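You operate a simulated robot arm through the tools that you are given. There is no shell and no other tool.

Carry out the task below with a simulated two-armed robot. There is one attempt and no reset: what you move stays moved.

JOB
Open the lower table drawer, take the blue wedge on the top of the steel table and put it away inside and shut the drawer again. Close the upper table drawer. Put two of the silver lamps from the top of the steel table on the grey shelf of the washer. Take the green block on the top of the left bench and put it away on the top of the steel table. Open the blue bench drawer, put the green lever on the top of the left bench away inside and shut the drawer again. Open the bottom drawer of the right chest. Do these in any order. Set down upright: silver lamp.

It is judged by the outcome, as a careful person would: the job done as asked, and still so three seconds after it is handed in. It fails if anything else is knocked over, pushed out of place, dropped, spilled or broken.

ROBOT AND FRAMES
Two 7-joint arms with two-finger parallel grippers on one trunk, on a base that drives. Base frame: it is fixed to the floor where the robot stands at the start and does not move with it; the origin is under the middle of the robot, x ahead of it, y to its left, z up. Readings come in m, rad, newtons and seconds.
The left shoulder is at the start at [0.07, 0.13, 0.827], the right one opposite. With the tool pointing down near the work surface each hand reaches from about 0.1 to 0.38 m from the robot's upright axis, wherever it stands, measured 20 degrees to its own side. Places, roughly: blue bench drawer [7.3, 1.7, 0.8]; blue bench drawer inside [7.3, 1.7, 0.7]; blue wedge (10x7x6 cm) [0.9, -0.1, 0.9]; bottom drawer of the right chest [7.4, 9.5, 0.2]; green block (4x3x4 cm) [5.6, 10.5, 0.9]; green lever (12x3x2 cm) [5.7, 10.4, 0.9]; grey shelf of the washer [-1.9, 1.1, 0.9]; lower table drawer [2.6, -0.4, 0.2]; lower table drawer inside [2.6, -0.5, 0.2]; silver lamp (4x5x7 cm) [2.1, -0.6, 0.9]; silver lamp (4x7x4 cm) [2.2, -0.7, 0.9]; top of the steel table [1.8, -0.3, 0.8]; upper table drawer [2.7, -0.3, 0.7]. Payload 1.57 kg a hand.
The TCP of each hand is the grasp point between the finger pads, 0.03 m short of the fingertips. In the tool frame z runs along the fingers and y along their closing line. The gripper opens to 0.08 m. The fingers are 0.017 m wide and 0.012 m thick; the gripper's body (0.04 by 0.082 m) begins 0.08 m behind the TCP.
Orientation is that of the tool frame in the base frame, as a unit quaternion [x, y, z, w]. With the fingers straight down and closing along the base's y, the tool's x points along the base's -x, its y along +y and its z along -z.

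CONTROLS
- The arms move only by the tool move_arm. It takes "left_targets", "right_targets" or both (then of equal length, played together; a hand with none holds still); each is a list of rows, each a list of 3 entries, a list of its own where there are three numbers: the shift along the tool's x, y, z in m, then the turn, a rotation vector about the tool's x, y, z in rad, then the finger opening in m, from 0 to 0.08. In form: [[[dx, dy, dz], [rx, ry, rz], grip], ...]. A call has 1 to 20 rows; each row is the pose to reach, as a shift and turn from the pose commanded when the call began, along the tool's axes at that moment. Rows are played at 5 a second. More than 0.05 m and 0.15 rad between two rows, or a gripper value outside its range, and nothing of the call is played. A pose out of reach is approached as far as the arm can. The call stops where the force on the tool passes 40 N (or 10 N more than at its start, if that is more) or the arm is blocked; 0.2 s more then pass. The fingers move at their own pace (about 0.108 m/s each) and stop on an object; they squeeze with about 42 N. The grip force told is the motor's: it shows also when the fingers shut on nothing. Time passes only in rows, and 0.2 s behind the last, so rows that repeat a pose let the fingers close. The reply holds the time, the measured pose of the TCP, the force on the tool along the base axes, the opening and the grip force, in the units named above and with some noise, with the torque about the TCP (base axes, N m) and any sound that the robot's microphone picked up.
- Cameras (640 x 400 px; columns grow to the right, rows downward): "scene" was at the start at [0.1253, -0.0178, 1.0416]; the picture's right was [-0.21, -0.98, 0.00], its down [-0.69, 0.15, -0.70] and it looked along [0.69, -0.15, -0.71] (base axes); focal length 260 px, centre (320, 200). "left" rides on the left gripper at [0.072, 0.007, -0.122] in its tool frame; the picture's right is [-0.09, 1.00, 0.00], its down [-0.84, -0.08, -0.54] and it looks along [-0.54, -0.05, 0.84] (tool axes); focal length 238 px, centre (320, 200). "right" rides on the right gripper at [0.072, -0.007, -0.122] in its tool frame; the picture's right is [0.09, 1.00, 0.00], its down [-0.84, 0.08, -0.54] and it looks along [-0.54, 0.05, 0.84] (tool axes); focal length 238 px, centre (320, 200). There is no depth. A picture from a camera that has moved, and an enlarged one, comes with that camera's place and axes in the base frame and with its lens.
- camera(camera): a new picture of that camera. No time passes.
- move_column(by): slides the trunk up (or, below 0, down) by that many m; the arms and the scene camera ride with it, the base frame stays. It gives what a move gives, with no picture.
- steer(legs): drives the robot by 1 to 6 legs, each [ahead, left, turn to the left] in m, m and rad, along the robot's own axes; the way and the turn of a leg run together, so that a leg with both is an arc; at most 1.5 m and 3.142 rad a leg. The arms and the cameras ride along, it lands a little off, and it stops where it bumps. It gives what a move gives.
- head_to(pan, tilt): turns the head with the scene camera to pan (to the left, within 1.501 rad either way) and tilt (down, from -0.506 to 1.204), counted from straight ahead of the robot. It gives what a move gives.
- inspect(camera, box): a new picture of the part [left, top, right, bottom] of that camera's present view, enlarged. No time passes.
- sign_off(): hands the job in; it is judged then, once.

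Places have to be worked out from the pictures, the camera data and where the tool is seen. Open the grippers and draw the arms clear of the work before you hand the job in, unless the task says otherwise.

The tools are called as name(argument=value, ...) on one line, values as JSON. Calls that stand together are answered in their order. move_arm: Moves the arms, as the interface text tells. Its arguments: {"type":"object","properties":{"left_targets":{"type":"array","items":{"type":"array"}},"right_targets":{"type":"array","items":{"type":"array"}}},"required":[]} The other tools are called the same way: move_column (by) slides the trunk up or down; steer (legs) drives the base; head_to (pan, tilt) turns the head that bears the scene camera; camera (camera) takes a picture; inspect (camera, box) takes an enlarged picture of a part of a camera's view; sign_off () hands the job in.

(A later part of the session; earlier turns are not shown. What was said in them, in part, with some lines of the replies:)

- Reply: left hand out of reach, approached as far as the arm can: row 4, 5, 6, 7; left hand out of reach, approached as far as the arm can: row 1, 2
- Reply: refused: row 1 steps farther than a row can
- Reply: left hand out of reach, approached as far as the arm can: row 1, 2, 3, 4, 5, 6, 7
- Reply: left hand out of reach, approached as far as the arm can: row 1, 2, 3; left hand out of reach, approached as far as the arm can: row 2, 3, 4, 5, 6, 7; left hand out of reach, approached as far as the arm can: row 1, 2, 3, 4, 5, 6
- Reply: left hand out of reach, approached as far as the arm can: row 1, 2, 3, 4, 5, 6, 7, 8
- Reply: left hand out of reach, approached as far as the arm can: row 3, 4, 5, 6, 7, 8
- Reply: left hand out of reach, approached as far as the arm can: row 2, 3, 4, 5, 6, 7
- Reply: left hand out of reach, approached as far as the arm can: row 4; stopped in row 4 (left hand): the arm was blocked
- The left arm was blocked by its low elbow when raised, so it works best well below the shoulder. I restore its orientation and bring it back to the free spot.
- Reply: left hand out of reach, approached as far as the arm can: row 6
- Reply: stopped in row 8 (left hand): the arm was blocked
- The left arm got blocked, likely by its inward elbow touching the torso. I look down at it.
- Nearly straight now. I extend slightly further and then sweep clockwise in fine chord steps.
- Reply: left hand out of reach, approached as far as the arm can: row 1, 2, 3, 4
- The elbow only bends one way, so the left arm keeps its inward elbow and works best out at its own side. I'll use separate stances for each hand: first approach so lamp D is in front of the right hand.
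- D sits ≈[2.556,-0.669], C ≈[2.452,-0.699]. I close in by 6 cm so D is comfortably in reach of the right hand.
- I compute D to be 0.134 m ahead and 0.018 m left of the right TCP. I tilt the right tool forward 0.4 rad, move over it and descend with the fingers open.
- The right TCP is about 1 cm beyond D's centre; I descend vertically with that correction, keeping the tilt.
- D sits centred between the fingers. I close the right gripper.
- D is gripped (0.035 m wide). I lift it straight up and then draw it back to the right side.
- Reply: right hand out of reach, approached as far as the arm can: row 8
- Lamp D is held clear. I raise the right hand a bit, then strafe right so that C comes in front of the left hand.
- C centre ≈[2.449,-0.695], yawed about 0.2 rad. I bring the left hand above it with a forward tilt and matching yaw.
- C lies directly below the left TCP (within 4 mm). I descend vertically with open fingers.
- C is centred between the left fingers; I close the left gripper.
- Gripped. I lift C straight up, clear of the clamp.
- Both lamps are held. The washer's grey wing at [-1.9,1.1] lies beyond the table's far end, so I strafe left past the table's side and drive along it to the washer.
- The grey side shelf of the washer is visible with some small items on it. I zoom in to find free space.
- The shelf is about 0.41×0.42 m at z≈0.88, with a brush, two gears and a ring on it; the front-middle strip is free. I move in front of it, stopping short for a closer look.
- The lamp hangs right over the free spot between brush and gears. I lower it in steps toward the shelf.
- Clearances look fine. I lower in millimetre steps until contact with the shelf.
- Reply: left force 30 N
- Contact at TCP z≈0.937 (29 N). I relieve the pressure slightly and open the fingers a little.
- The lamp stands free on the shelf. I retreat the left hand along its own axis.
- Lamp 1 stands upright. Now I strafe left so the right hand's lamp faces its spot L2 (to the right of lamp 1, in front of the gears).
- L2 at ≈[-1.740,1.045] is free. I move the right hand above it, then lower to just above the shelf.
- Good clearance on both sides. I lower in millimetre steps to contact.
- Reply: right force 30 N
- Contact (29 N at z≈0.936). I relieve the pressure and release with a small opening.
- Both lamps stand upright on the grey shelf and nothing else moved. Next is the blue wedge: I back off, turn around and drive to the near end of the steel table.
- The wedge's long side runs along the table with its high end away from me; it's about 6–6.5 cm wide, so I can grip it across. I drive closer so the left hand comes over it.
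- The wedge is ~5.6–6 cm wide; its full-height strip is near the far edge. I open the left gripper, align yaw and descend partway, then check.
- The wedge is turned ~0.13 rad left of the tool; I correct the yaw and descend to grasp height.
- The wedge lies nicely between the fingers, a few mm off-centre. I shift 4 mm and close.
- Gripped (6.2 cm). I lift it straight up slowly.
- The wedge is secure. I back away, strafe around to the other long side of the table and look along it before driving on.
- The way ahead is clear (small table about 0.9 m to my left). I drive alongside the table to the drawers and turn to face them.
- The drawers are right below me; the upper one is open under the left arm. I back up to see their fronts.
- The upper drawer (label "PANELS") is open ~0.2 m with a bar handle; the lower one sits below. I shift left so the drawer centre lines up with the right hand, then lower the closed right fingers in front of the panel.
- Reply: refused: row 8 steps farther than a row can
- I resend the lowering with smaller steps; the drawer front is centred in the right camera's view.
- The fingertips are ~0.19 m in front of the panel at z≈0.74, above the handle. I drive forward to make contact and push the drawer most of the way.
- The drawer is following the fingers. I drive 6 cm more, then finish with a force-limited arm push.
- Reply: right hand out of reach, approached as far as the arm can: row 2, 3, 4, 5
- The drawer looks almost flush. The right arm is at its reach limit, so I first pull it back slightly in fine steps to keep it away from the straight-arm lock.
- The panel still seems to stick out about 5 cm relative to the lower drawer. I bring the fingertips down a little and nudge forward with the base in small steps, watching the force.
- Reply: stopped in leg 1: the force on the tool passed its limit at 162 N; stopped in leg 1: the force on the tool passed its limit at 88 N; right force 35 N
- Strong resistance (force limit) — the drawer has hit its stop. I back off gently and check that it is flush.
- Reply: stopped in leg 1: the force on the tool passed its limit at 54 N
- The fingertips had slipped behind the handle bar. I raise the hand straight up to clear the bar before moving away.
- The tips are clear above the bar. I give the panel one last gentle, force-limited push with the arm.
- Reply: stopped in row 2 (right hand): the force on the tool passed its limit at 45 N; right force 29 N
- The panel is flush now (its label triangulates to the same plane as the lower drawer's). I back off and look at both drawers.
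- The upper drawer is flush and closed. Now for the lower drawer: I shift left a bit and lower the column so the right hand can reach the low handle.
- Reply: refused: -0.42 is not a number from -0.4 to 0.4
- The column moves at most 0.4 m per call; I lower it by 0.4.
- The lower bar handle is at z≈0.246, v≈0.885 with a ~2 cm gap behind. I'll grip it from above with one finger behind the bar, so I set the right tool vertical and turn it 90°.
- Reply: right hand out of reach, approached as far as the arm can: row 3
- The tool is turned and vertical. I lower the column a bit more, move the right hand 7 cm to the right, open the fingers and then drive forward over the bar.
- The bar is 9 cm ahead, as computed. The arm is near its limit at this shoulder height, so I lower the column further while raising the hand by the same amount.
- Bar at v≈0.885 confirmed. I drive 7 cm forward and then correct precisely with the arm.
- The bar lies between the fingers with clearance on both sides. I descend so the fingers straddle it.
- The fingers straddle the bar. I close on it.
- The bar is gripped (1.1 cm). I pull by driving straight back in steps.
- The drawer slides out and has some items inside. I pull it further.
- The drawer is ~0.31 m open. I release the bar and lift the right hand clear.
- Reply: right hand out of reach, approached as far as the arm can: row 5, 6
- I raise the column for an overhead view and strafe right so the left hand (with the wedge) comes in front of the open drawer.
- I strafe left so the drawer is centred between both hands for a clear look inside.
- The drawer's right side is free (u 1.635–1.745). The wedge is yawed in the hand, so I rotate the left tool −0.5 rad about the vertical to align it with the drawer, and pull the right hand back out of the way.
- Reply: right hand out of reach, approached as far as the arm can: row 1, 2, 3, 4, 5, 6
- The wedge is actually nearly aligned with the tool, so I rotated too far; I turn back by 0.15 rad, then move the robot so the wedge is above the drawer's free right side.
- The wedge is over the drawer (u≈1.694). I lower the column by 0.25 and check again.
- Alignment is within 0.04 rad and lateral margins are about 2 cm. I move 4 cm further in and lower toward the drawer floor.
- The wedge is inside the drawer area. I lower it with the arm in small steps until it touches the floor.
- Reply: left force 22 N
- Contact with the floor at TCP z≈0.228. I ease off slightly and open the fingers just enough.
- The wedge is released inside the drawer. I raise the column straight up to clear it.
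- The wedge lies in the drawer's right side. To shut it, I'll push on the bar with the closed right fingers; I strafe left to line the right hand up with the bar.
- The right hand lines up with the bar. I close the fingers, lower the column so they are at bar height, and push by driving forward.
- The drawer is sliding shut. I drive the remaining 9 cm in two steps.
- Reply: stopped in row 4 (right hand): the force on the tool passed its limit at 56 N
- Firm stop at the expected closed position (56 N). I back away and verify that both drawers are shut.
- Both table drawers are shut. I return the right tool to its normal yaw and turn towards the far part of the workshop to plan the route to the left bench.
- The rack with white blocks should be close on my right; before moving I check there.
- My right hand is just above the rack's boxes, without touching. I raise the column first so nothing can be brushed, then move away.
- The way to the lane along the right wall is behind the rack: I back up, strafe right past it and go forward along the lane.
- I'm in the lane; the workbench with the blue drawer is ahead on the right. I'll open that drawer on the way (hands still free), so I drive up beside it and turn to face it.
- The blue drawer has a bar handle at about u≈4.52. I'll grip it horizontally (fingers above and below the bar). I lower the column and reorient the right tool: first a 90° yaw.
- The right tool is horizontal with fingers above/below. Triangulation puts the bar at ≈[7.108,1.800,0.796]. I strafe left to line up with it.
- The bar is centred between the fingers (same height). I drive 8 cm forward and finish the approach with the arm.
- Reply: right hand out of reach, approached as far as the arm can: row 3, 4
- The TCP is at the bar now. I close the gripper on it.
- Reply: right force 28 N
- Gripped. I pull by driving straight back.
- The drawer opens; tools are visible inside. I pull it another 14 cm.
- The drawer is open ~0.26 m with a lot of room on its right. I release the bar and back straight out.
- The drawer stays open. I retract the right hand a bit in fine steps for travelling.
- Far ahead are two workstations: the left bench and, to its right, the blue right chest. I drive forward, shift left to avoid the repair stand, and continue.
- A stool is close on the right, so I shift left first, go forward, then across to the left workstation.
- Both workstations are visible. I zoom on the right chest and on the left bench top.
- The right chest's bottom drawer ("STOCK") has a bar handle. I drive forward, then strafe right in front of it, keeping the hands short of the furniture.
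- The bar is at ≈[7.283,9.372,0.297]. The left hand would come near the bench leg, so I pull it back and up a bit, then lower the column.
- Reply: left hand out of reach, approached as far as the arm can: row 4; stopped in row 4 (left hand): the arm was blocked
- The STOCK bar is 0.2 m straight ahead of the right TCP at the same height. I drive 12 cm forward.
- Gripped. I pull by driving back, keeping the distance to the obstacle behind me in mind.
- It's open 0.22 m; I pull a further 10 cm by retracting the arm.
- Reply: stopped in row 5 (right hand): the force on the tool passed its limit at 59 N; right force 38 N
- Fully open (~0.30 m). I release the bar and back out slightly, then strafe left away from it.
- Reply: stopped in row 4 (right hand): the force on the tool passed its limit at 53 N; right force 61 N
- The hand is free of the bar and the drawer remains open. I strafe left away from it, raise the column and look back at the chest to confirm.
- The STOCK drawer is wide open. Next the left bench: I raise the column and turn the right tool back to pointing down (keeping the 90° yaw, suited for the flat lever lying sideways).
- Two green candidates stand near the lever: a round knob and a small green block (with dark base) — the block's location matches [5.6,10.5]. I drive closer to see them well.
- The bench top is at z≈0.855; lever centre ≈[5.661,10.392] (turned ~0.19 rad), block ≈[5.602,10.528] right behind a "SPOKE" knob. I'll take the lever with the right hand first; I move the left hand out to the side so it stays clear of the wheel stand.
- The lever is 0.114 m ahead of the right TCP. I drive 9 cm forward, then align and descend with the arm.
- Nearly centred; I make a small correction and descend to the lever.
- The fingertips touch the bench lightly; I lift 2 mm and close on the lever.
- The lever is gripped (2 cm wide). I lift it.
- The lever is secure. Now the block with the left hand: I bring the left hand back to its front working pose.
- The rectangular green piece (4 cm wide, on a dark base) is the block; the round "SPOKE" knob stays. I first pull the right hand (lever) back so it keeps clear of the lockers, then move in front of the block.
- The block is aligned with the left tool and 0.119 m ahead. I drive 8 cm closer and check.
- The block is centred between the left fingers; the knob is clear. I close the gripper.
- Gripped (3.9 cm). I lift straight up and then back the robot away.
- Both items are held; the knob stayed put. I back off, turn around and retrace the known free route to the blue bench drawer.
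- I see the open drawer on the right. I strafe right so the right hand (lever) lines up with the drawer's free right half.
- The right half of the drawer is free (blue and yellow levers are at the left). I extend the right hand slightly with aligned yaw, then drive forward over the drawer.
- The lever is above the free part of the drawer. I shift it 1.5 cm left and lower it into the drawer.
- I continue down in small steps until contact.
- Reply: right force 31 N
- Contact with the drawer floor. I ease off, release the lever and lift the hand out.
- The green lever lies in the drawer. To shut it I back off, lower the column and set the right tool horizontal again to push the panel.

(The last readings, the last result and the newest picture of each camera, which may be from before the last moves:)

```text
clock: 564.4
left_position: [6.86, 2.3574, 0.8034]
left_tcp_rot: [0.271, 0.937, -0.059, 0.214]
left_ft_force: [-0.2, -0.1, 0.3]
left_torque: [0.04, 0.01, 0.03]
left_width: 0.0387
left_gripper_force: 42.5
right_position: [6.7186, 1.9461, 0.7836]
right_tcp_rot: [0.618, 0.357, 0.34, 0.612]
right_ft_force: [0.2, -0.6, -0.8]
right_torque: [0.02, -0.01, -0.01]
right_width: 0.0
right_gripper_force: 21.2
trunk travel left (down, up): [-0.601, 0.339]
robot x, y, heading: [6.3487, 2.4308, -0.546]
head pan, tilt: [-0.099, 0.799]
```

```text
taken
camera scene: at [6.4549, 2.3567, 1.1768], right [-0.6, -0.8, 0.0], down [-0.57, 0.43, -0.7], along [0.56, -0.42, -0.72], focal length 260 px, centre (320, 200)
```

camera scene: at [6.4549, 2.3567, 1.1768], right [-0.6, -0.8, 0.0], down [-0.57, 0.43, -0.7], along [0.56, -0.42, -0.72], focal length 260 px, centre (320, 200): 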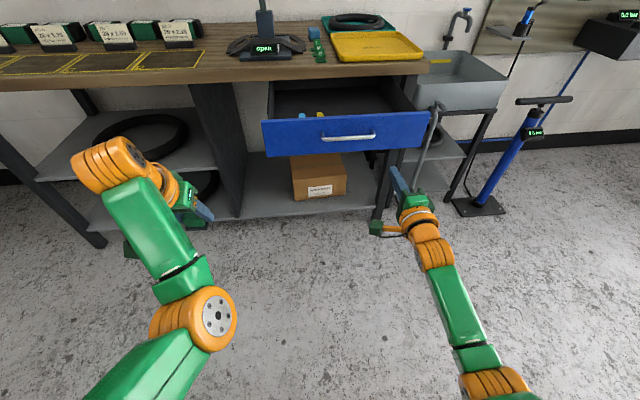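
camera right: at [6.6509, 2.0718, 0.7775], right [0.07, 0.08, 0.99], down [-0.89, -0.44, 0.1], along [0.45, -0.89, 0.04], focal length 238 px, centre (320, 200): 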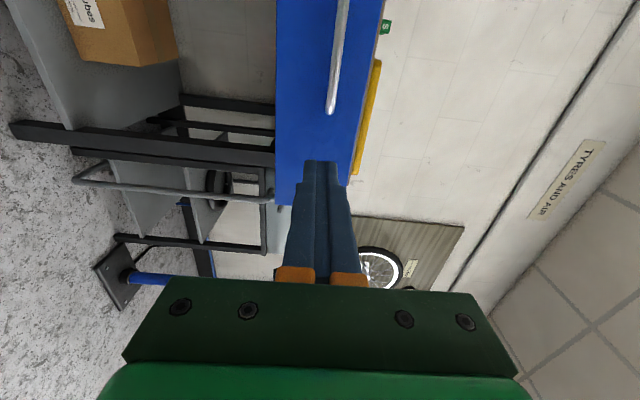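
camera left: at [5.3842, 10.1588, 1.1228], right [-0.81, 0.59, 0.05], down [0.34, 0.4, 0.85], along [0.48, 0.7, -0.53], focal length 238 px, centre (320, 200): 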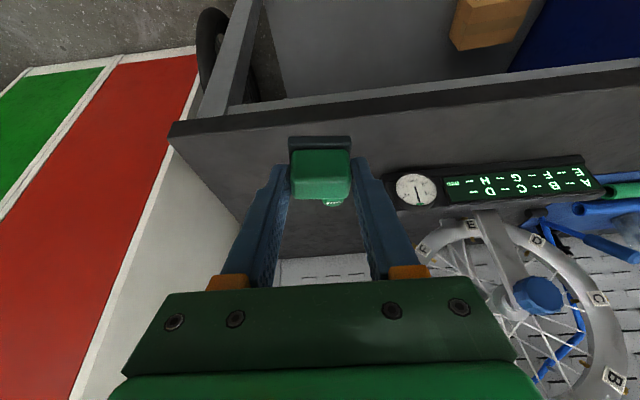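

The right hand is just below/right of the bar. I lower it 2 cm, extend 5 cm, strafe left to the panel's centre (below the bar) and then push.

move_arm(right_targets=[[[0, -0.01, 0.017], [0, 0, 0], 0.0], [[0, -0.02, 0.034], [0, 0, 0], 0.0], [[0, -0.02, 0.05], [0, 0, 0], 0.0]])

steer(legs=[[0, 0.07, 0.006]])

camera(camera="right")

```text
clock: 565.2
left_position: [6.8615, 2.3565, 0.8043]
left_tcp_rot: [0.272, 0.937, -0.059, 0.213]
left_ft_force: [1.0, -0.1, 0.0]
left_torque: [-0.02, 0.02, 0.0]
left_width: 0.0385
left_gripper_force: 42.0
right_position: [6.7619, 1.9209, 0.7611]
right_tcp_rot: [0.619, 0.357, 0.34, 0.612]
right_ft_force: [0.8, 0.1, -0.1]
right_torque: [-0.03, -0.01, 0.02]
right_width: 0.0
right_gripper_force: 21.2
trunk travel left (down, up): [-0.601, 0.339]
robot x, y, heading: [6.3488, 2.4307, -0.544]
head pan, tilt: [-0.099, 0.799]
```

```text
clock: 566.2
left_position: [6.8969, 2.4211, 0.8031]
left_tcp_rot: [0.268, 0.938, -0.058, 0.212]
left_ft_force: [-0.5, 0.3, -0.5]
left_torque: [0.01, 0.0, -0.02]
left_width: 0.0385
left_gripper_force: 42.1
right_position: [6.8003, 1.9851, 0.762]
right_tcp_rot: [0.617, 0.36, 0.342, 0.611]
right_ft_force: [0.0, -0.1, 0.3]
right_torque: [0.0, -0.02, -0.01]
right_width: 0.0
right_gripper_force: 21.3
trunk travel left (down, up): [-0.601, 0.339]
robot x, y, heading: [6.3881, 2.4896, -0.533]
head pan, tilt: [-0.099, 0.799]
```

```text
taken
camera right: at [6.7318, 2.1089, 0.7568], right [0.07, 0.08, 0.99], down [-0.89, -0.45, 0.1], along [0.45, -0.89, 0.04], focal length 238 px, centre (320, 200)
```

right: 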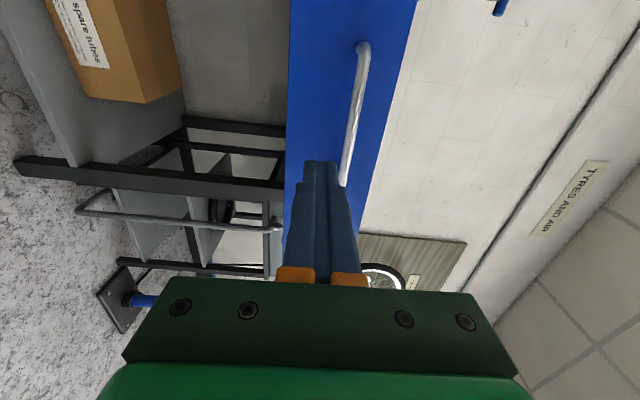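

The fingers are just below the bar at the panel's centre. I drive forward to push the drawer in.

steer(legs=[[0.25, 0, -0.003]])

camera(camera="right")

camera(camera="scene")

```text
clock: 568.0
left_position: [7.111, 2.289, 0.8037]
left_tcp_rot: [0.271, 0.937, -0.058, 0.213]
left_ft_force: [-1.3, -0.7, 0.3]
left_torque: [0.01, 0.01, 0.03]
left_width: 0.0385
left_gripper_force: 41.7
right_position: [7.0114, 1.8539, 0.7632]
right_tcp_rot: [0.618, 0.358, 0.34, 0.612]
right_ft_force: [0.9, -0.5, 0.4]
right_torque: [-0.01, 0.02, -0.02]
right_width: 0.0003
right_gripper_force: 20.6
trunk travel left (down, up): [-0.601, 0.339]
robot x, y, heading: [6.602, 2.3595, -0.537]
head pan, tilt: [-0.099, 0.799]
```

```text
taken
camera right: at [6.9447, 1.9783, 0.7569], right [0.07, 0.08, 0.99], down [-0.89, -0.44, 0.1], along [0.45, -0.89, 0.04], focal length 238 px, centre (320, 200)
```

right: 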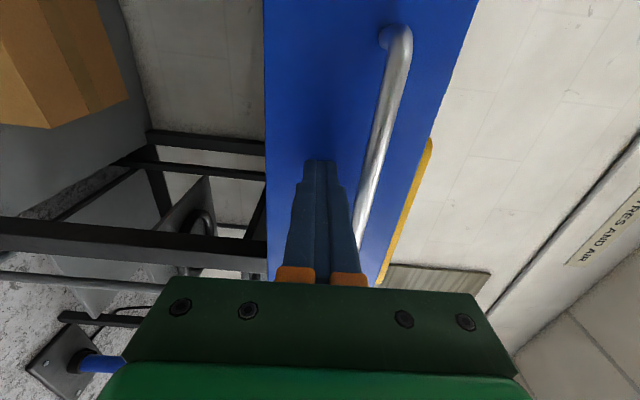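

```text
taken
camera scene: at [6.7058, 2.2883, 1.1768], right [-0.6, -0.8, 0.0], down [-0.57, 0.43, -0.7], along [0.56, -0.42, -0.72], focal length 260 px, centre (320, 200)
```

scene: 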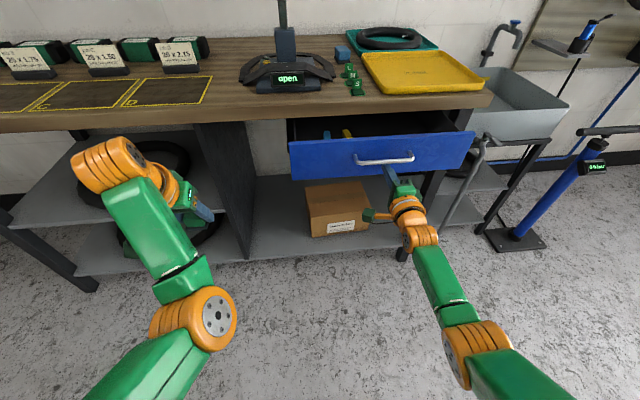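

The drawer moves in smoothly. I continue 8 cm, then finish with a force-limited arm push.

steer(legs=[[0.08, 0, 0]])

move_arm(right_targets=[[[0, 0, 0.01], [0, 0, 0], 0.0], [[0, 0, 0.02], [0, 0, 0], 0.0], [[0, 0, 0.03], [0, 0, 0], 0.0]])

camera(camera="scene")

```text
clock: 569.1
left_position: [7.1792, 2.2481, 0.8031]
left_tcp_rot: [0.271, 0.937, -0.058, 0.213]
left_ft_force: [0.2, -0.8, -0.7]
left_torque: [0.01, 0.04, -0.01]
left_width: 0.0386
left_gripper_force: 42.3
right_position: [7.0802, 1.813, 0.7628]
right_tcp_rot: [0.618, 0.358, 0.34, 0.612]
right_ft_force: [0.3, -0.3, -1.1]
right_torque: [0.0, -0.01, -0.02]
right_width: 0.0
right_gripper_force: 21.5
trunk travel left (down, up): [-0.601, 0.339]
robot x, y, heading: [6.6694, 2.3214, -0.544]
head pan, tilt: [-0.099, 0.799]
```

```text
clock: 569.9
left_position: [7.1803, 2.2476, 0.8031]
left_tcp_rot: [0.272, 0.937, -0.058, 0.213]
left_ft_force: [0.1, 0.3, 0.3]
left_torque: [-0.01, -0.03, 0.01]
left_width: 0.0384
left_gripper_force: 41.9
right_position: [7.1054, 1.7975, 0.7611]
right_tcp_rot: [0.618, 0.357, 0.34, 0.612]
right_ft_force: [0.3, 0.5, 0.9]
right_torque: [0.0, 0.0, 0.0]
right_width: 0.0
right_gripper_force: 21.2
trunk travel left (down, up): [-0.601, 0.339]
robot x, y, heading: [6.6695, 2.3246, -0.544]
head pan, tilt: [-0.099, 0.799]
```

```text
taken
camera scene: at [6.7743, 2.2471, 1.1767], right [-0.6, -0.8, 0.0], down [-0.57, 0.43, -0.7], along [0.56, -0.42, -0.72], focal length 260 px, centre (320, 200)
```

scene: 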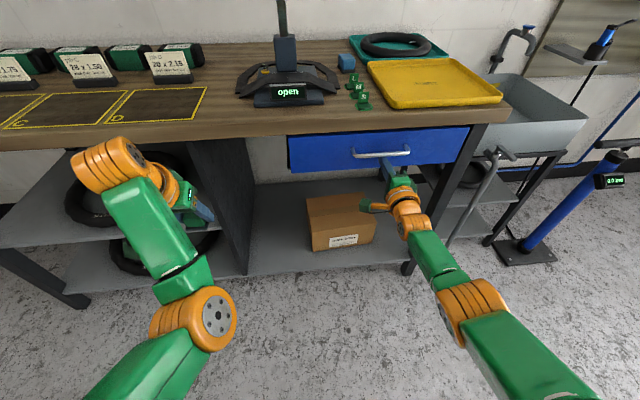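

Almost shut; I push the last bit with the base and watch the force.

steer(legs=[[0.02, 0, 0]])

camera(camera="right")

inspect(camera="scene", box=[260, 90, 520, 220])

```text
clock: 570.7
left_position: [7.1896, 2.2428, 0.8056]
left_tcp_rot: [0.273, 0.936, -0.06, 0.214]
left_ft_force: [0.2, 0.4, -0.9]
left_torque: [-0.02, -0.01, 0.03]
left_width: 0.0385
left_gripper_force: 41.4
right_position: [7.1146, 1.7913, 0.7634]
right_tcp_rot: [0.616, 0.357, 0.341, 0.614]
right_ft_force: [-9.6, 7.8, 3.1]
right_torque: [-0.07, -0.18, 0.12]
right_width: 0.0002
right_gripper_force: 21.5
trunk travel left (down, up): [-0.601, 0.339]
robot x, y, heading: [6.6849, 2.3143, -0.544]
head pan, tilt: [-0.099, 0.799]
stopped in leg 1: the force on the tool passed its limit at 85 N (the readings are from after the stop); the commanded pose is now the measured one
```

```text
taken
camera right: at [7.0477, 1.9162, 0.7575], right [0.07, 0.09, 0.99], down [-0.89, -0.44, 0.1], along [0.45, -0.89, 0.05], focal length 238 px, centre (320, 200)
```

right: 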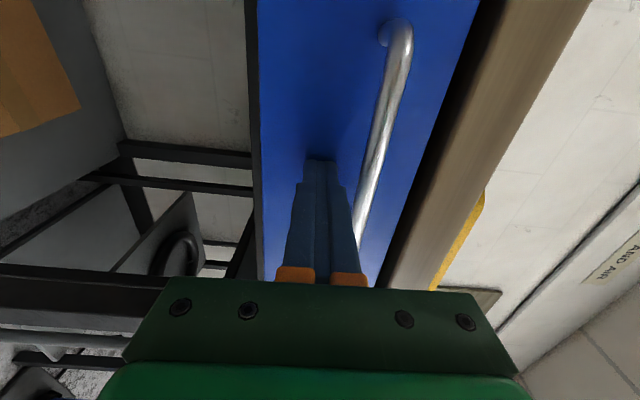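

```text
2.46 times, centred on (390, 155) of scene
camera zoom: at [6.7828, 2.2427, 1.1774], right [-0.6, -0.8, 0.0], down [-0.57, 0.43, -0.7], along [0.56, -0.42, -0.71], focal length 641 px, centre (148, 311)
```

zoom: 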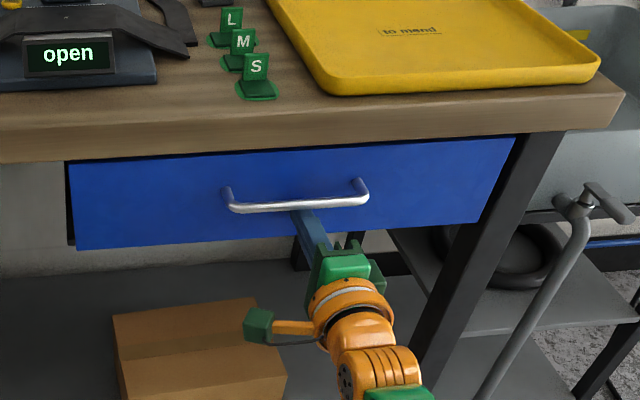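

Firm stop — the blue drawer is shut. I back straight off and verify.

steer(legs=[[-0.3, 0, 0]])

camera(camera="scene")

inspect(camera="scene", box=[220, 90, 480, 220])

```text
clock: 572.8
left_position: [6.9373, 2.3937, 0.8038]
left_tcp_rot: [0.273, 0.936, -0.059, 0.212]
left_ft_force: [0.5, 1.0, -1.0]
left_torque: [0.02, -0.01, 0.0]
left_width: 0.0389
left_gripper_force: 41.8
right_position: [6.8617, 1.943, 0.7601]
right_tcp_rot: [0.619, 0.357, 0.339, 0.612]
right_ft_force: [1.1, 0.7, -0.1]
right_torque: [-0.01, -0.02, 0.01]
right_width: 0.0002
right_gripper_force: 21.4
trunk travel left (down, up): [-0.601, 0.339]
robot x, y, heading: [6.4285, 2.4677, -0.547]
head pan, tilt: [-0.099, 0.799]
```

```text
taken
camera scene: at [6.532, 2.3933, 1.1768], right [-0.6, -0.8, 0.0], down [-0.57, 0.43, -0.7], along [0.56, -0.42, -0.72], focal length 260 px, centre (320, 200)
```

scene: 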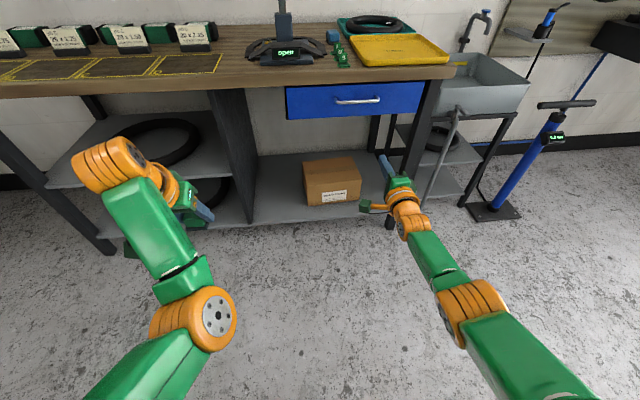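

```text
2.46 times, centred on (350, 155) of scene
camera zoom: at [6.532, 2.3933, 1.1768], right [-0.6, -0.8, 0.0], down [-0.57, 0.43, -0.7], along [0.56, -0.42, -0.72], focal length 641 px, centre (246, 311)
```

zoom: 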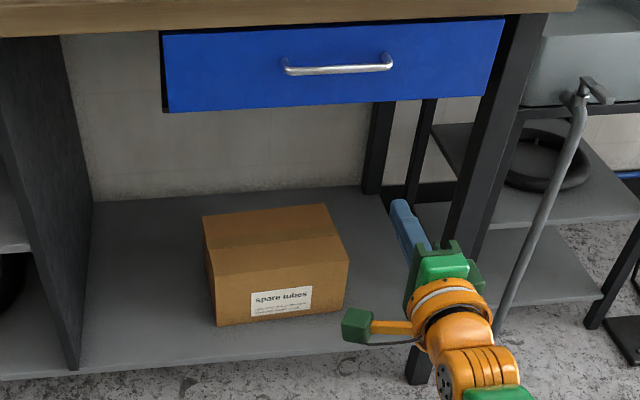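

The blue drawer is shut with the lever inside. Last is the green block: I tuck the right hand in, raise the column and drive back down the lane to the steel table.

move_arm(right_targets=[[[0, 0.005, -0.02], [0, 0, 0], 0.0], [[0, 0.01, -0.04], [0, 0, 0], 0.0], [[0, 0.015, -0.07], [0, 0, 0], 0.0], [[0, 0.02, -0.1], [0, 0, 0], 0.0], [[0, 0.02, -0.13], [0, 0, 0], 0.0]])

move_column(by=0.24)

steer(legs=[[0, 0, -1.562], [0, 0.27, 0], [1.5, 0, 0], [1.5, 0, 0], [0.85, 0, 0]])

head_to(pan=0.0, tilt=0.4)

camera(camera="scene")

```text
clock: 574.0
left_position: [6.9373, 2.3923, 0.804]
left_tcp_rot: [0.273, 0.936, -0.058, 0.213]
left_ft_force: [-0.1, 0.8, -0.2]
left_torque: [-0.02, 0.0, 0.04]
left_width: 0.0387
left_gripper_force: 41.6
right_position: [6.75, 2.0104, 0.7838]
right_tcp_rot: [0.618, 0.358, 0.339, 0.613]
right_ft_force: [-0.2, 0.6, 0.1]
right_torque: [0.01, -0.04, 0.0]
right_width: 0.0
right_gripper_force: 21.5
trunk travel left (down, up): [-0.601, 0.339]
robot x, y, heading: [6.4265, 2.4659, -0.544]
head pan, tilt: [-0.099, 0.799]
```

```text
clock: 576.5
left_position: [6.9374, 2.3928, 1.0439]
left_tcp_rot: [0.273, 0.936, -0.058, 0.213]
left_ft_force: [-0.3, -0.5, -0.4]
left_torque: [0.03, 0.01, -0.03]
left_width: 0.0385
left_gripper_force: 42.1
right_position: [6.7507, 2.0094, 1.0234]
right_tcp_rot: [0.619, 0.356, 0.339, 0.613]
right_ft_force: [0.2, -0.5, 0.2]
right_torque: [-0.05, -0.01, 0.03]
right_width: 0.0001
right_gripper_force: 21.4
trunk travel left (down, up): [-0.841, 0.099]
robot x, y, heading: [6.4316, 2.4718, -0.54]
head pan, tilt: [-0.099, 0.799]
```

```text
clock: 600.5
left_position: [4.5577, -1.4834, 1.0441]
left_tcp_rot: [0.857, 0.467, -0.192, 0.109]
left_ft_force: [0.2, 0.7, -0.7]
left_torque: [-0.02, 0.02, 0.01]
left_width: 0.0386
left_gripper_force: 42.2
right_position: [4.1754, -1.2946, 1.0234]
right_tcp_rot: [0.689, -0.187, -0.196, 0.673]
right_ft_force: [-0.2, 0.4, 0.1]
right_torque: [0.02, 0.0, 0.0]
right_width: 0.0001
right_gripper_force: 21.0
trunk travel left (down, up): [-0.841, 0.099]
robot x, y, heading: [4.6406, -0.9736, -2.127]
head pan, tilt: [-0.099, 0.799]
```

```text
clock: 601.4
left_position: [4.5569, -1.4847, 1.0443]
left_tcp_rot: [0.857, 0.465, -0.193, 0.108]
left_ft_force: [0.4, -0.3, -0.4]
left_torque: [0.03, -0.01, -0.01]
left_width: 0.0388
left_gripper_force: 42.2
right_position: [4.1756, -1.2949, 1.0234]
right_tcp_rot: [0.688, -0.186, -0.195, 0.673]
right_ft_force: [-0.5, -0.1, 0.6]
right_torque: [-0.03, -0.02, 0.0]
right_width: 0.0
right_gripper_force: 21.1
trunk travel left (down, up): [-0.841, 0.099]
robot x, y, heading: [4.6334, -0.9774, -2.125]
head pan, tilt: [0.0, 0.4]
```

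```text
taken
camera scene: at [4.5568, -1.0983, 1.4518], right [-0.85, 0.52, 0.0], down [0.2, 0.33, -0.92], along [-0.48, -0.78, -0.39], focal length 260 px, centre (320, 200)
```

scene: 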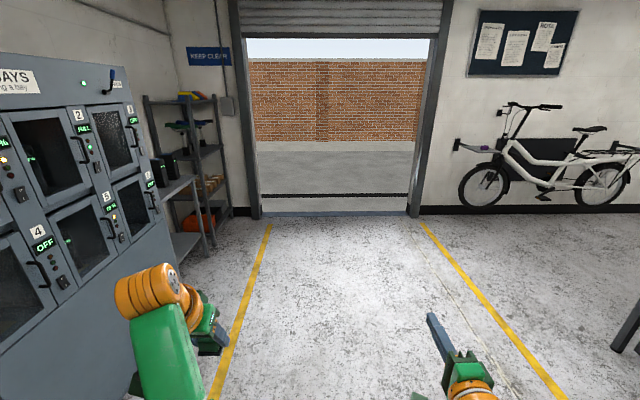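

I turn right to face the steel table's end and approach.

steer(legs=[[0, 0, -1.558], [0.8, 0.45, 0]])

head_to(pan=0.15, tilt=0.7)

camera(camera="scene")

```text
clock: 610.0
left_position: [3.2119, -0.8649, 1.0437]
left_tcp_rot: [0.936, -0.274, -0.213, -0.059]
left_ft_force: [-0.3, -0.2, 0.7]
left_torque: [0.0, -0.01, 0.01]
left_width: 0.0389
left_gripper_force: 42.0
right_position: [3.3985, -0.4815, 1.0237]
right_tcp_rot: [-0.358, 0.618, 0.613, -0.34]
right_ft_force: [0.1, -0.6, -0.4]
right_torque: [0.0, -0.04, -0.02]
right_width: 0.0
right_gripper_force: 21.5
trunk travel left (down, up): [-0.841, 0.099]
robot x, y, heading: [3.7233, -0.9439, 2.598]
head pan, tilt: [0.0, 0.4]
```

```text
clock: 610.8
left_position: [3.2107, -0.8655, 1.0427]
left_tcp_rot: [0.936, -0.273, -0.213, -0.059]
left_ft_force: [-0.5, -0.5, -0.5]
left_torque: [0.01, 0.02, 0.03]
left_width: 0.0388
left_gripper_force: 41.8
right_position: [3.3981, -0.4829, 1.0225]
right_tcp_rot: [-0.357, 0.618, 0.612, -0.34]
right_ft_force: [-0.7, -0.1, 0.8]
right_torque: [0.01, 0.01, 0.01]
right_width: 0.0
right_gripper_force: 21.2
trunk travel left (down, up): [-0.841, 0.099]
robot x, y, heading: [3.7187, -0.9421, 2.597]
head pan, tilt: [0.15, 0.7]
```

```text
taken
camera scene: at [3.5947, -0.8826, 1.4251], right [0.39, 0.92, 0.0], down [0.59, -0.25, -0.77], along [-0.71, 0.29, -0.64], focal length 260 px, centre (320, 200)
```

scene: 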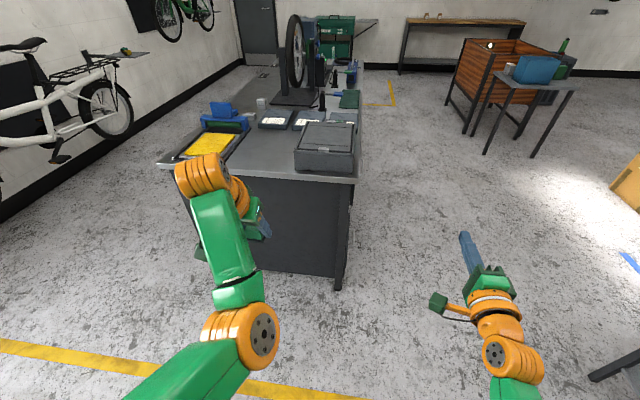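

steer(legs=[[0.4, 0.197, 0.003]])

head_to(pan=0.2, tilt=0.85)

camera(camera="scene")

camera(camera="left")

```text
clock: 613.5
left_position: [2.7705, -0.8286, 1.0445]
left_tcp_rot: [0.937, -0.272, -0.213, -0.058]
left_ft_force: [0.2, 0.1, -0.2]
left_torque: [-0.01, -0.01, 0.0]
left_width: 0.0384
left_gripper_force: 42.3
right_position: [2.9571, -0.4442, 1.0243]
right_tcp_rot: [-0.358, 0.618, 0.612, -0.34]
right_ft_force: [0.7, -0.2, 0.6]
right_torque: [-0.01, -0.02, 0.01]
right_width: 0.0
right_gripper_force: 21.1
trunk travel left (down, up): [-0.841, 0.099]
robot x, y, heading: [3.2807, -0.9051, 2.602]
head pan, tilt: [0.15, 0.7]
```

```text
clock: 614.2
left_position: [2.7697, -0.8282, 1.0434]
left_tcp_rot: [0.937, -0.272, -0.213, -0.06]
left_ft_force: [-0.2, -0.1, 0.0]
left_torque: [0.0, 0.02, 0.02]
left_width: 0.0384
left_gripper_force: 42.4
right_position: [2.9546, -0.4443, 1.0239]
right_tcp_rot: [-0.358, 0.618, 0.612, -0.341]
right_ft_force: [0.2, 0.4, 0.6]
right_torque: [0.01, -0.03, 0.02]
right_width: 0.0
right_gripper_force: 21.1
trunk travel left (down, up): [-0.841, 0.099]
robot x, y, heading: [3.2837, -0.9082, 2.599]
head pan, tilt: [0.201, 0.85]
```

```text
taken
camera scene: at [3.1578, -0.8516, 1.4128], right [0.34, 0.94, 0.0], down [0.71, -0.25, -0.66], along [-0.62, 0.22, -0.75], focal length 260 px, centre (320, 200)
```

scene: 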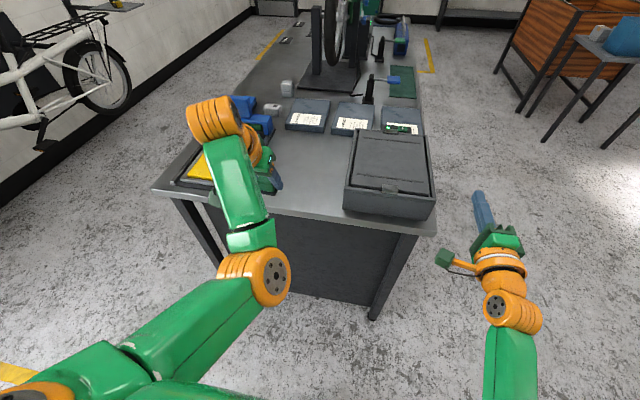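

```text
taken
camera left: at [2.8662, -0.8971, 1.1234], right [-0.6, -0.8, 0.04], down [-0.4, 0.35, 0.85], along [-0.69, 0.49, -0.53], focal length 238 px, centre (320, 200)
```

left: 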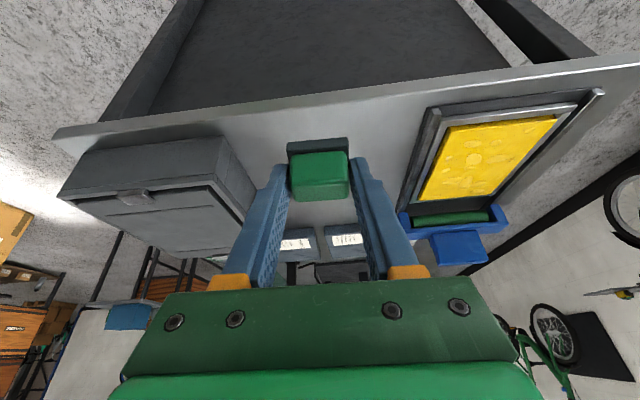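

I raise the column a little so the right hand clears the CARGO box, then drive forward so the block is over the free spot.

move_column(by=0.09)

steer(legs=[[0.23, 0, 0]])

camera(camera="left")

camera(camera="scene")

```text
clock: 615.4
left_position: [2.7702, -0.8272, 1.1339]
left_tcp_rot: [0.937, -0.271, -0.212, -0.059]
left_ft_force: [0.6, -0.6, -0.6]
left_torque: [-0.01, 0.0, -0.03]
left_width: 0.0384
left_gripper_force: 42.3
right_position: [2.9561, -0.4445, 1.1131]
right_tcp_rot: [-0.359, 0.618, 0.612, -0.34]
right_ft_force: [0.9, -0.1, -0.5]
right_torque: [0.02, -0.01, 0.01]
right_width: 0.0
right_gripper_force: 21.4
trunk travel left (down, up): [-0.931, 0.009]
robot x, y, heading: [3.2758, -0.9054, 2.6]
head pan, tilt: [0.201, 0.85]
```

```text
clock: 617.2
left_position: [2.5746, -0.7096, 1.1347]
left_tcp_rot: [0.936, -0.273, -0.214, -0.059]
left_ft_force: [0.0, -0.1, 0.1]
left_torque: [-0.02, 0.02, 0.03]
left_width: 0.0384
left_gripper_force: 42.2
right_position: [2.7612, -0.3274, 1.1142]
right_tcp_rot: [-0.356, 0.616, 0.614, -0.341]
right_ft_force: [0.8, -0.8, 0.3]
right_torque: [0.0, -0.04, 0.0]
right_width: 0.0
right_gripper_force: 21.5
trunk travel left (down, up): [-0.931, 0.009]
robot x, y, heading: [3.0823, -0.7843, 2.598]
head pan, tilt: [0.201, 0.85]
```

```text
taken
camera left: at [2.6715, -0.7786, 1.2146], right [-0.6, -0.8, 0.05], down [-0.39, 0.35, 0.85], along [-0.69, 0.5, -0.52], focal length 238 px, centre (320, 200)
```

left: 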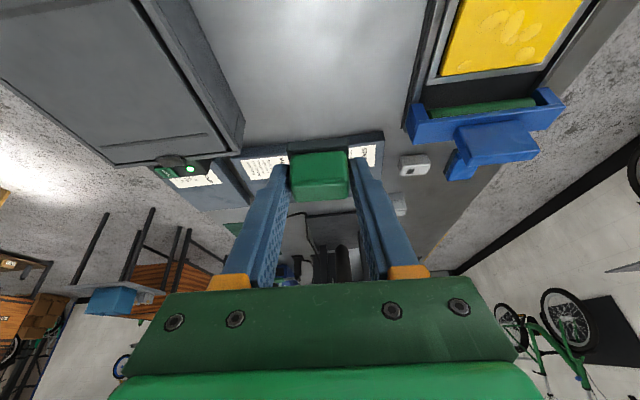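

```text
taken
camera scene: at [2.964, -0.734, 1.5032], right [0.34, 0.94, 0.0], down [0.71, -0.25, -0.66], along [-0.62, 0.22, -0.75], focal length 260 px, centre (320, 200)
```

scene: 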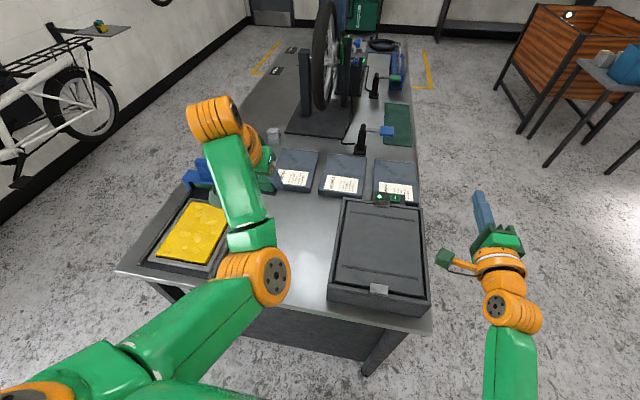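

The block hangs over a free spot between the tray and the CARGO box. I lower it toward the table.

move_arm(left_targets=[[[0.0143, 0, 0.0303], [0, 0, 0], 0.02], [[0.0286, 0, 0.0607], [0, 0, 0], 0.02], [[0.0428, 0, 0.091], [0, 0, 0], 0.02], [[0.0571, 0, 0.1213], [0, 0, 0], 0.02], [[0.0714, 0, 0.1517], [0, 0, 0], 0.02], [[0.0857, 0, 0.182], [0, 0, 0], 0.02], [[0.0985, 0, 0.2093], [0, 0, 0], 0.02], [[0.0985, 0, 0.2093], [0, 0, 0], 0.02]])

camera(camera="left")

```text
clock: 619.0
left_position: [2.5713, -0.7085, 0.9014]
left_tcp_rot: [0.937, -0.273, -0.212, -0.059]
left_ft_force: [0.6, 0.2, 0.4]
left_torque: [0.0, 0.01, -0.02]
left_width: 0.0387
left_gripper_force: 41.9
right_position: [2.7586, -0.3248, 1.113]
right_tcp_rot: [-0.357, 0.618, 0.612, -0.34]
right_ft_force: [0.0, 0.2, 0.8]
right_torque: [0.0, 0.0, -0.02]
right_width: 0.0
right_gripper_force: 21.4
trunk travel left (down, up): [-0.931, 0.009]
robot x, y, heading: [3.0797, -0.7834, 2.599]
head pan, tilt: [0.201, 0.85]
```

```text
taken
camera left: at [2.6676, -0.7775, 0.9816], right [-0.6, -0.8, 0.05], down [-0.4, 0.35, 0.85], along [-0.69, 0.49, -0.53], focal length 238 px, centre (320, 200)
```

left: 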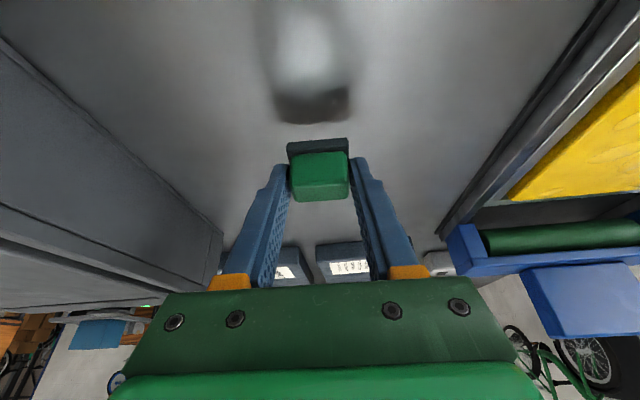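

I lower the last ~1.5 cm in millimetre steps to contact.

move_arm(left_targets=[[[0.0021, 0, 0.0045], [0, 0, 0], 0.02], [[0.0038, 0, 0.0081], [0, 0, 0], 0.02], [[0.0051, 0, 0.0109], [0, 0, 0], 0.02], [[0.0064, 0, 0.0136], [0, 0, 0], 0.02], [[0.0072, 0, 0.0154], [0, 0, 0], 0.02]])

```text
clock: 620.2
left_position: [2.5705, -0.7086, 0.8852]
left_tcp_rot: [0.936, -0.273, -0.212, -0.059]
left_ft_force: [-0.1, 0.3, -0.8]
left_torque: [0.04, -0.01, 0.01]
left_width: 0.0384
left_gripper_force: 41.8
right_position: [2.7583, -0.3259, 1.1134]
right_tcp_rot: [-0.357, 0.618, 0.612, -0.34]
right_ft_force: [0.2, -0.4, -0.3]
right_torque: [0.01, 0.0, -0.02]
right_width: 0.0001
right_gripper_force: 21.3
trunk travel left (down, up): [-0.931, 0.009]
robot x, y, heading: [3.0802, -0.7843, 2.597]
head pan, tilt: [0.201, 0.85]
```

move_arm(left_targets=[[[0.0013, 0, 0.0027], [0, 0, 0], 0.02], [[0.0026, 0, 0.0054], [0, 0, 0], 0.02], [[0.0038, 0, 0.0081], [0, 0, 0], 0.02]])

camera(camera="left")

```text
clock: 621.0
left_position: [2.5708, -0.7089, 0.8772]
left_tcp_rot: [0.936, -0.273, -0.213, -0.06]
left_ft_force: [-0.1, 0.0, -0.4]
left_torque: [-0.03, 0.0, -0.01]
left_width: 0.0384
left_gripper_force: 42.0
right_position: [2.7581, -0.3251, 1.1132]
right_tcp_rot: [-0.357, 0.618, 0.612, -0.34]
right_ft_force: [-0.2, 0.4, 0.0]
right_torque: [-0.03, 0.0, 0.0]
right_width: 0.0002
right_gripper_force: 21.4
trunk travel left (down, up): [-0.931, 0.009]
robot x, y, heading: [3.0791, -0.783, 2.599]
head pan, tilt: [0.201, 0.85]
```

```text
taken
camera left: at [2.6669, -0.7776, 0.9564], right [-0.6, -0.8, 0.05], down [-0.4, 0.35, 0.85], along [-0.69, 0.49, -0.53], focal length 238 px, centre (320, 200)
```

left: 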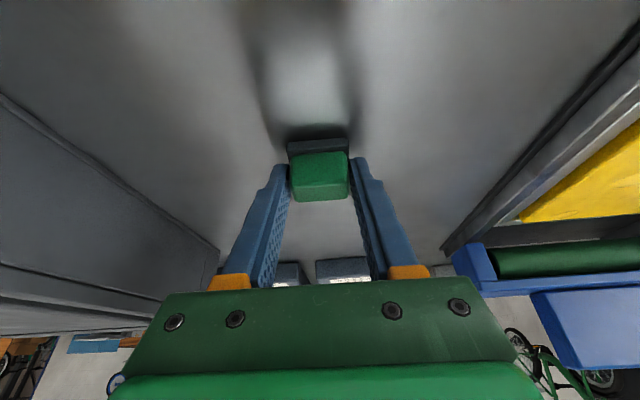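

move_arm(left_targets=[[[0.0013, 0, 0.0027], [0, 0, 0], 0.02], [[0.0026, 0, 0.0054], [0, 0, 0], 0.02], [[0.0038, 0, 0.0081], [0, 0, 0], 0.02], [[0.0047, 0, 0.0099], [0, 0, 0], 0.02]])

```text
clock: 622.0
left_position: [2.5726, -0.7092, 0.8713]
left_tcp_rot: [0.935, -0.272, -0.219, -0.06]
left_ft_force: [-11.6, 0.2, 37.9]
left_torque: [0.26, 0.34, 0.11]
left_width: 0.0389
left_gripper_force: 41.6
right_position: [2.7637, -0.3259, 1.1158]
right_tcp_rot: [-0.356, 0.616, 0.614, -0.341]
right_ft_force: [0.6, 0.0, 0.0]
right_torque: [0.0, 0.03, 0.01]
right_width: 0.0001
right_gripper_force: 21.6
trunk travel left (down, up): [-0.931, 0.009]
robot x, y, heading: [3.0802, -0.7828, 2.599]
head pan, tilt: [0.201, 0.85]
```

Contact (38 N). I ease off and release the block, then retreat.

move_arm(left_targets=[[[-0.0017, 0, -0.0036], [0, 0, 0], 0.02], [[-0.0017, 0, -0.0036], [0, 0, 0], 0.048], [[-0.0017, 0, -0.0036], [0, 0, 0], 0.06], [[-0.0017, 0, -0.0036], [0, 0, 0], 0.06]])

move_arm(left_targets=[[[0, 0, -0.03], [0, 0, 0], 0.06], [[0, 0, -0.07], [0, 0, 0], 0.06], [[0, 0, -0.11], [0, 0, 0], 0.06], [[0, 0, -0.15], [0, 0, 0], 0.06], [[0, 0, -0.19], [0, 0, 0], 0.06]])

camera(camera="left")

camera(camera="scene")

```text
clock: 623.0
left_position: [2.5704, -0.7124, 0.8705]
left_tcp_rot: [0.936, -0.271, -0.215, -0.06]
left_ft_force: [-14.5, -7.7, 27.1]
left_torque: [0.4, 0.23, 0.51]
left_width: 0.0469
left_gripper_force: 0.2
right_position: [2.7597, -0.3299, 1.1162]
right_tcp_rot: [-0.357, 0.617, 0.614, -0.34]
right_ft_force: [0.1, -0.1, 0.2]
right_torque: [0.0, 0.03, -0.01]
right_width: 0.0004
right_gripper_force: 21.3
trunk travel left (down, up): [-0.931, 0.009]
robot x, y, heading: [3.0805, -0.7856, 2.596]
head pan, tilt: [0.201, 0.85]
```

```text
clock: 624.2
left_position: [2.6406, -0.7533, 1.0414]
left_tcp_rot: [0.936, -0.273, -0.213, -0.059]
left_ft_force: [0.0, 0.5, 0.2]
left_torque: [0.01, 0.0, 0.02]
left_width: 0.0599
left_gripper_force: 0.1
right_position: [2.761, -0.3245, 1.1136]
right_tcp_rot: [-0.358, 0.618, 0.612, -0.339]
right_ft_force: [0.5, 0.0, -0.8]
right_torque: [0.01, 0.02, -0.01]
right_width: 0.0
right_gripper_force: 21.5
trunk travel left (down, up): [-0.931, 0.009]
robot x, y, heading: [3.0837, -0.7855, 2.6]
head pan, tilt: [0.201, 0.85]
```

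```text
taken
camera left: at [2.7368, -0.821, 1.1216], right [-0.6, -0.8, 0.04], down [-0.4, 0.35, 0.85], along [-0.69, 0.49, -0.53], focal length 238 px, centre (320, 200)
```

left: 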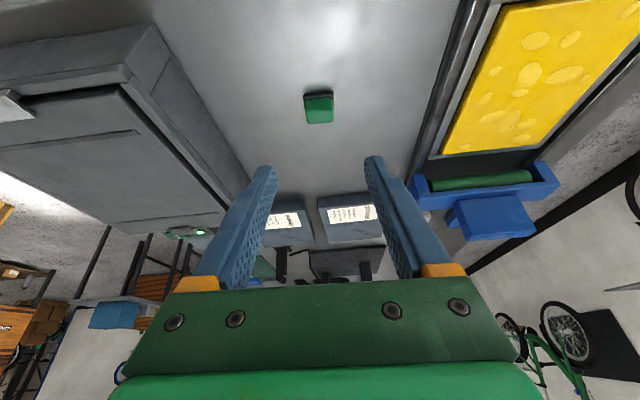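

```text
taken
camera scene: at [2.9614, -0.7324, 1.5029], right [0.34, 0.94, 0.0], down [0.71, -0.25, -0.66], along [-0.62, 0.22, -0.75], focal length 260 px, centre (320, 200)
```

scene: 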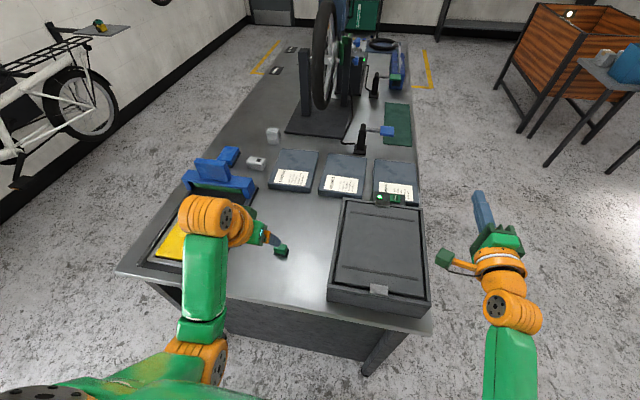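

The green block stands on the steel table. I back off and take a final look at the table and its drawers.

steer(legs=[[-0.5, 0, 0], [0, -0.5, 0]])

move_arm(right_targets=[[[0, 0, 0], [0, 0, 0], 0.04], [[0, 0, 0], [0, 0, 0], 0.04]])

head_to(pan=0.35, tilt=0.65)

camera(camera="scene")

```text
clock: 629.6
left_position: [3.322, -0.5856, 1.0413]
left_tcp_rot: [0.937, -0.272, -0.212, -0.059]
left_ft_force: [0.0, -0.4, -1.1]
left_torque: [0.03, -0.01, 0.0]
left_width: 0.06
left_gripper_force: 0.0
right_position: [3.4414, -0.1582, 1.1134]
right_tcp_rot: [-0.358, 0.618, 0.613, -0.339]
right_ft_force: [-0.4, -0.2, 0.4]
right_torque: [0.01, 0.01, -0.02]
right_width: 0.0
right_gripper_force: 21.2
trunk travel left (down, up): [-0.931, 0.009]
robot x, y, heading: [3.7667, -0.6155, 2.596]
head pan, tilt: [0.201, 0.85]
```

```text
clock: 630.2
left_position: [3.323, -0.5839, 1.0401]
left_tcp_rot: [0.936, -0.273, -0.212, -0.059]
left_ft_force: [-0.4, 0.3, 0.0]
left_torque: [0.04, 0.01, -0.02]
left_width: 0.06
left_gripper_force: 0.0
right_position: [3.4421, -0.1572, 1.1137]
right_tcp_rot: [-0.357, 0.617, 0.613, -0.34]
right_ft_force: [-0.1, -0.6, 0.1]
right_torque: [-0.01, -0.05, 0.03]
right_width: 0.0398
right_gripper_force: 0.1
trunk travel left (down, up): [-0.931, 0.009]
robot x, y, heading: [3.7618, -0.614, 2.596]
head pan, tilt: [0.201, 0.85]
```

```text
clock: 631.0
left_position: [3.3222, -0.5837, 1.0418]
left_tcp_rot: [0.937, -0.272, -0.213, -0.059]
left_ft_force: [0.3, 0.0, 1.0]
left_torque: [0.01, -0.04, -0.03]
left_width: 0.0598
left_gripper_force: 0.0
right_position: [3.4423, -0.1567, 1.1119]
right_tcp_rot: [-0.357, 0.617, 0.613, -0.34]
right_ft_force: [-0.4, -0.1, -0.1]
right_torque: [0.02, 0.01, -0.02]
right_width: 0.04
right_gripper_force: 0.1
trunk travel left (down, up): [-0.931, 0.009]
robot x, y, heading: [3.7648, -0.6178, 2.6]
head pan, tilt: [0.351, 0.649]
```

```text
taken
camera scene: at [3.6325, -0.5734, 1.5193], right [0.19, 0.98, 0.0], down [0.59, -0.12, -0.8], along [-0.78, 0.15, -0.61], focal length 260 px, centre (320, 200)
```

scene: 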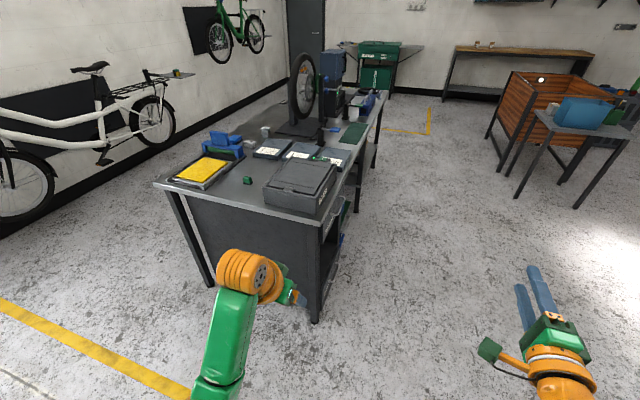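

inspect(camera="scene", box=[320, 25, 440, 105])

inspect(camera="scene", box=[150, 110, 390, 300])

```text
5.00 times, centred on (380, 65) of scene
camera zoom: at [3.6325, -0.5734, 1.5193], right [0.19, 0.98, 0.0], down [0.59, -0.12, -0.8], along [-0.78, 0.15, -0.61], focal length 1303 px, centre (20, 875)
```

zoom: 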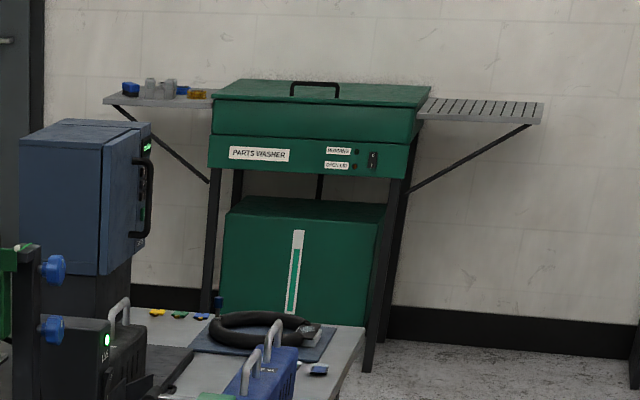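

```text
2.11 times, centred on (270, 205) of scene
camera zoom: at [3.6325, -0.5734, 1.5193], right [0.19, 0.98, 0.0], down [0.59, -0.12, -0.8], along [-0.78, 0.15, -0.61], focal length 548 px, centre (425, 190)
```

zoom: 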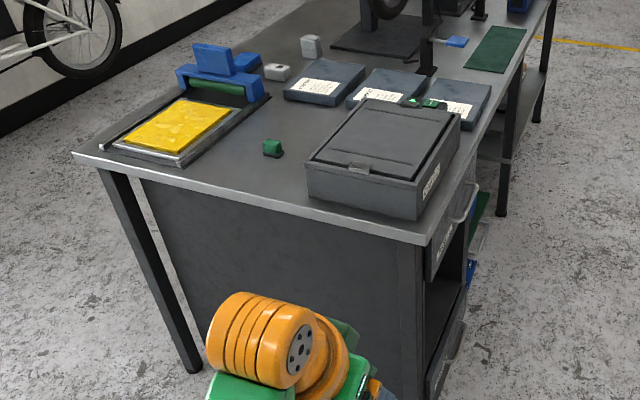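

inspect(camera="scene", box=[290, 180, 390, 320])

```text
2.86 times, centred on (340, 250) of scene
camera zoom: at [3.6325, -0.5734, 1.5193], right [0.19, 0.98, 0.0], down [0.59, -0.12, -0.8], along [-0.78, 0.15, -0.61], focal length 744 px, centre (263, 57)
```

zoom: 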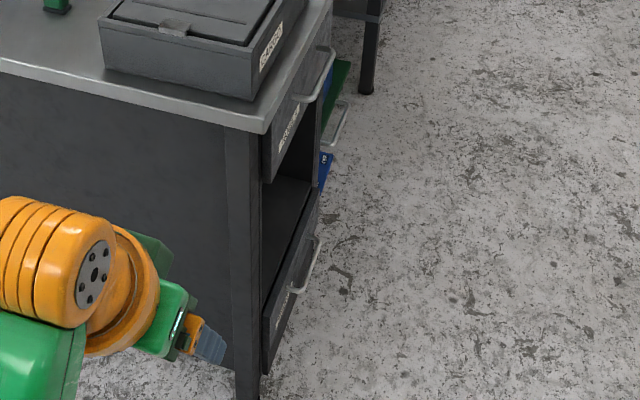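

Both table drawers are flush. I also check the rack I passed close to earlier.

head_to(pan=-1.4, tilt=0.7)

camera(camera="scene")

```text
clock: 632.8
left_position: [3.3233, -0.5839, 1.0417]
left_tcp_rot: [0.936, -0.273, -0.213, -0.059]
left_ft_force: [0.6, 1.0, 0.8]
left_torque: [0.0, 0.0, -0.01]
left_width: 0.06
left_gripper_force: 0.0
right_position: [3.4413, -0.1582, 1.113]
right_tcp_rot: [-0.357, 0.618, 0.612, -0.34]
right_ft_force: [-0.2, -0.2, -0.6]
right_torque: [-0.03, 0.02, -0.01]
right_width: 0.0399
right_gripper_force: 0.0
trunk travel left (down, up): [-0.931, 0.009]
robot x, y, heading: [3.767, -0.613, 2.596]
head pan, tilt: [-1.4, 0.7]
```

```text
taken
camera scene: at [3.7485, -0.5108, 1.5151], right [0.93, -0.36, 0.0], down [-0.23, -0.6, -0.76], along [0.28, 0.71, -0.64], focal length 260 px, centre (320, 200)
```

scene: 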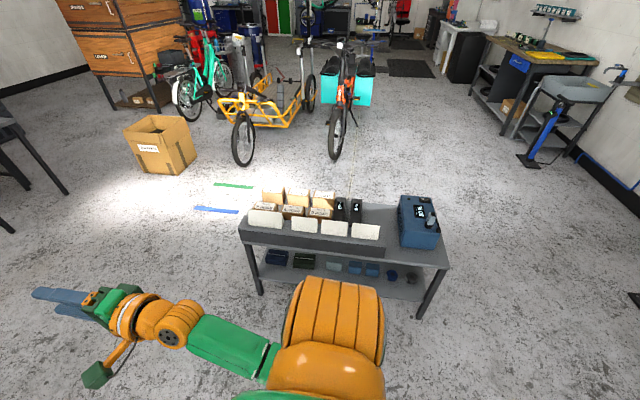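

The rack is in order, every part of the job is done, and both grippers are open and clear of the work. I hand the job in.

sign_off()

```text
The job is handed in.
```

The whole job is done and handed in; I checked each part by camera before signing off.

- **Lower table drawer:** I opened it, put the blue wedge in its right side and shut it again.
- **Upper table drawer:** closed, with its front flush with the lower one.
- **Silver lamps:** two upright lamps from the right end of the steel table now stand upright on the washer's grey shelf. I took two of the three matching ones and left the fourth, which is a different shape.
- **Green block:** it is on top of the steel table, near the right end between the yellow tray and the CARGO box. I took the small rectangular piece; the round green "SPOKE" knob beside it stayed on the bench.
- **Blue bench drawer:** I opened it, put the green lever in its right half and shut it again.
- **Right chest:** the bottom drawer ("STOCK") is open about 0.30 m.

Early on, while turning, my right hand passed very close over the small boxes on the low rack. I saw no contact, and a last look showed all of them still in their rows. I saw nothing else knocked over or moved out of place.
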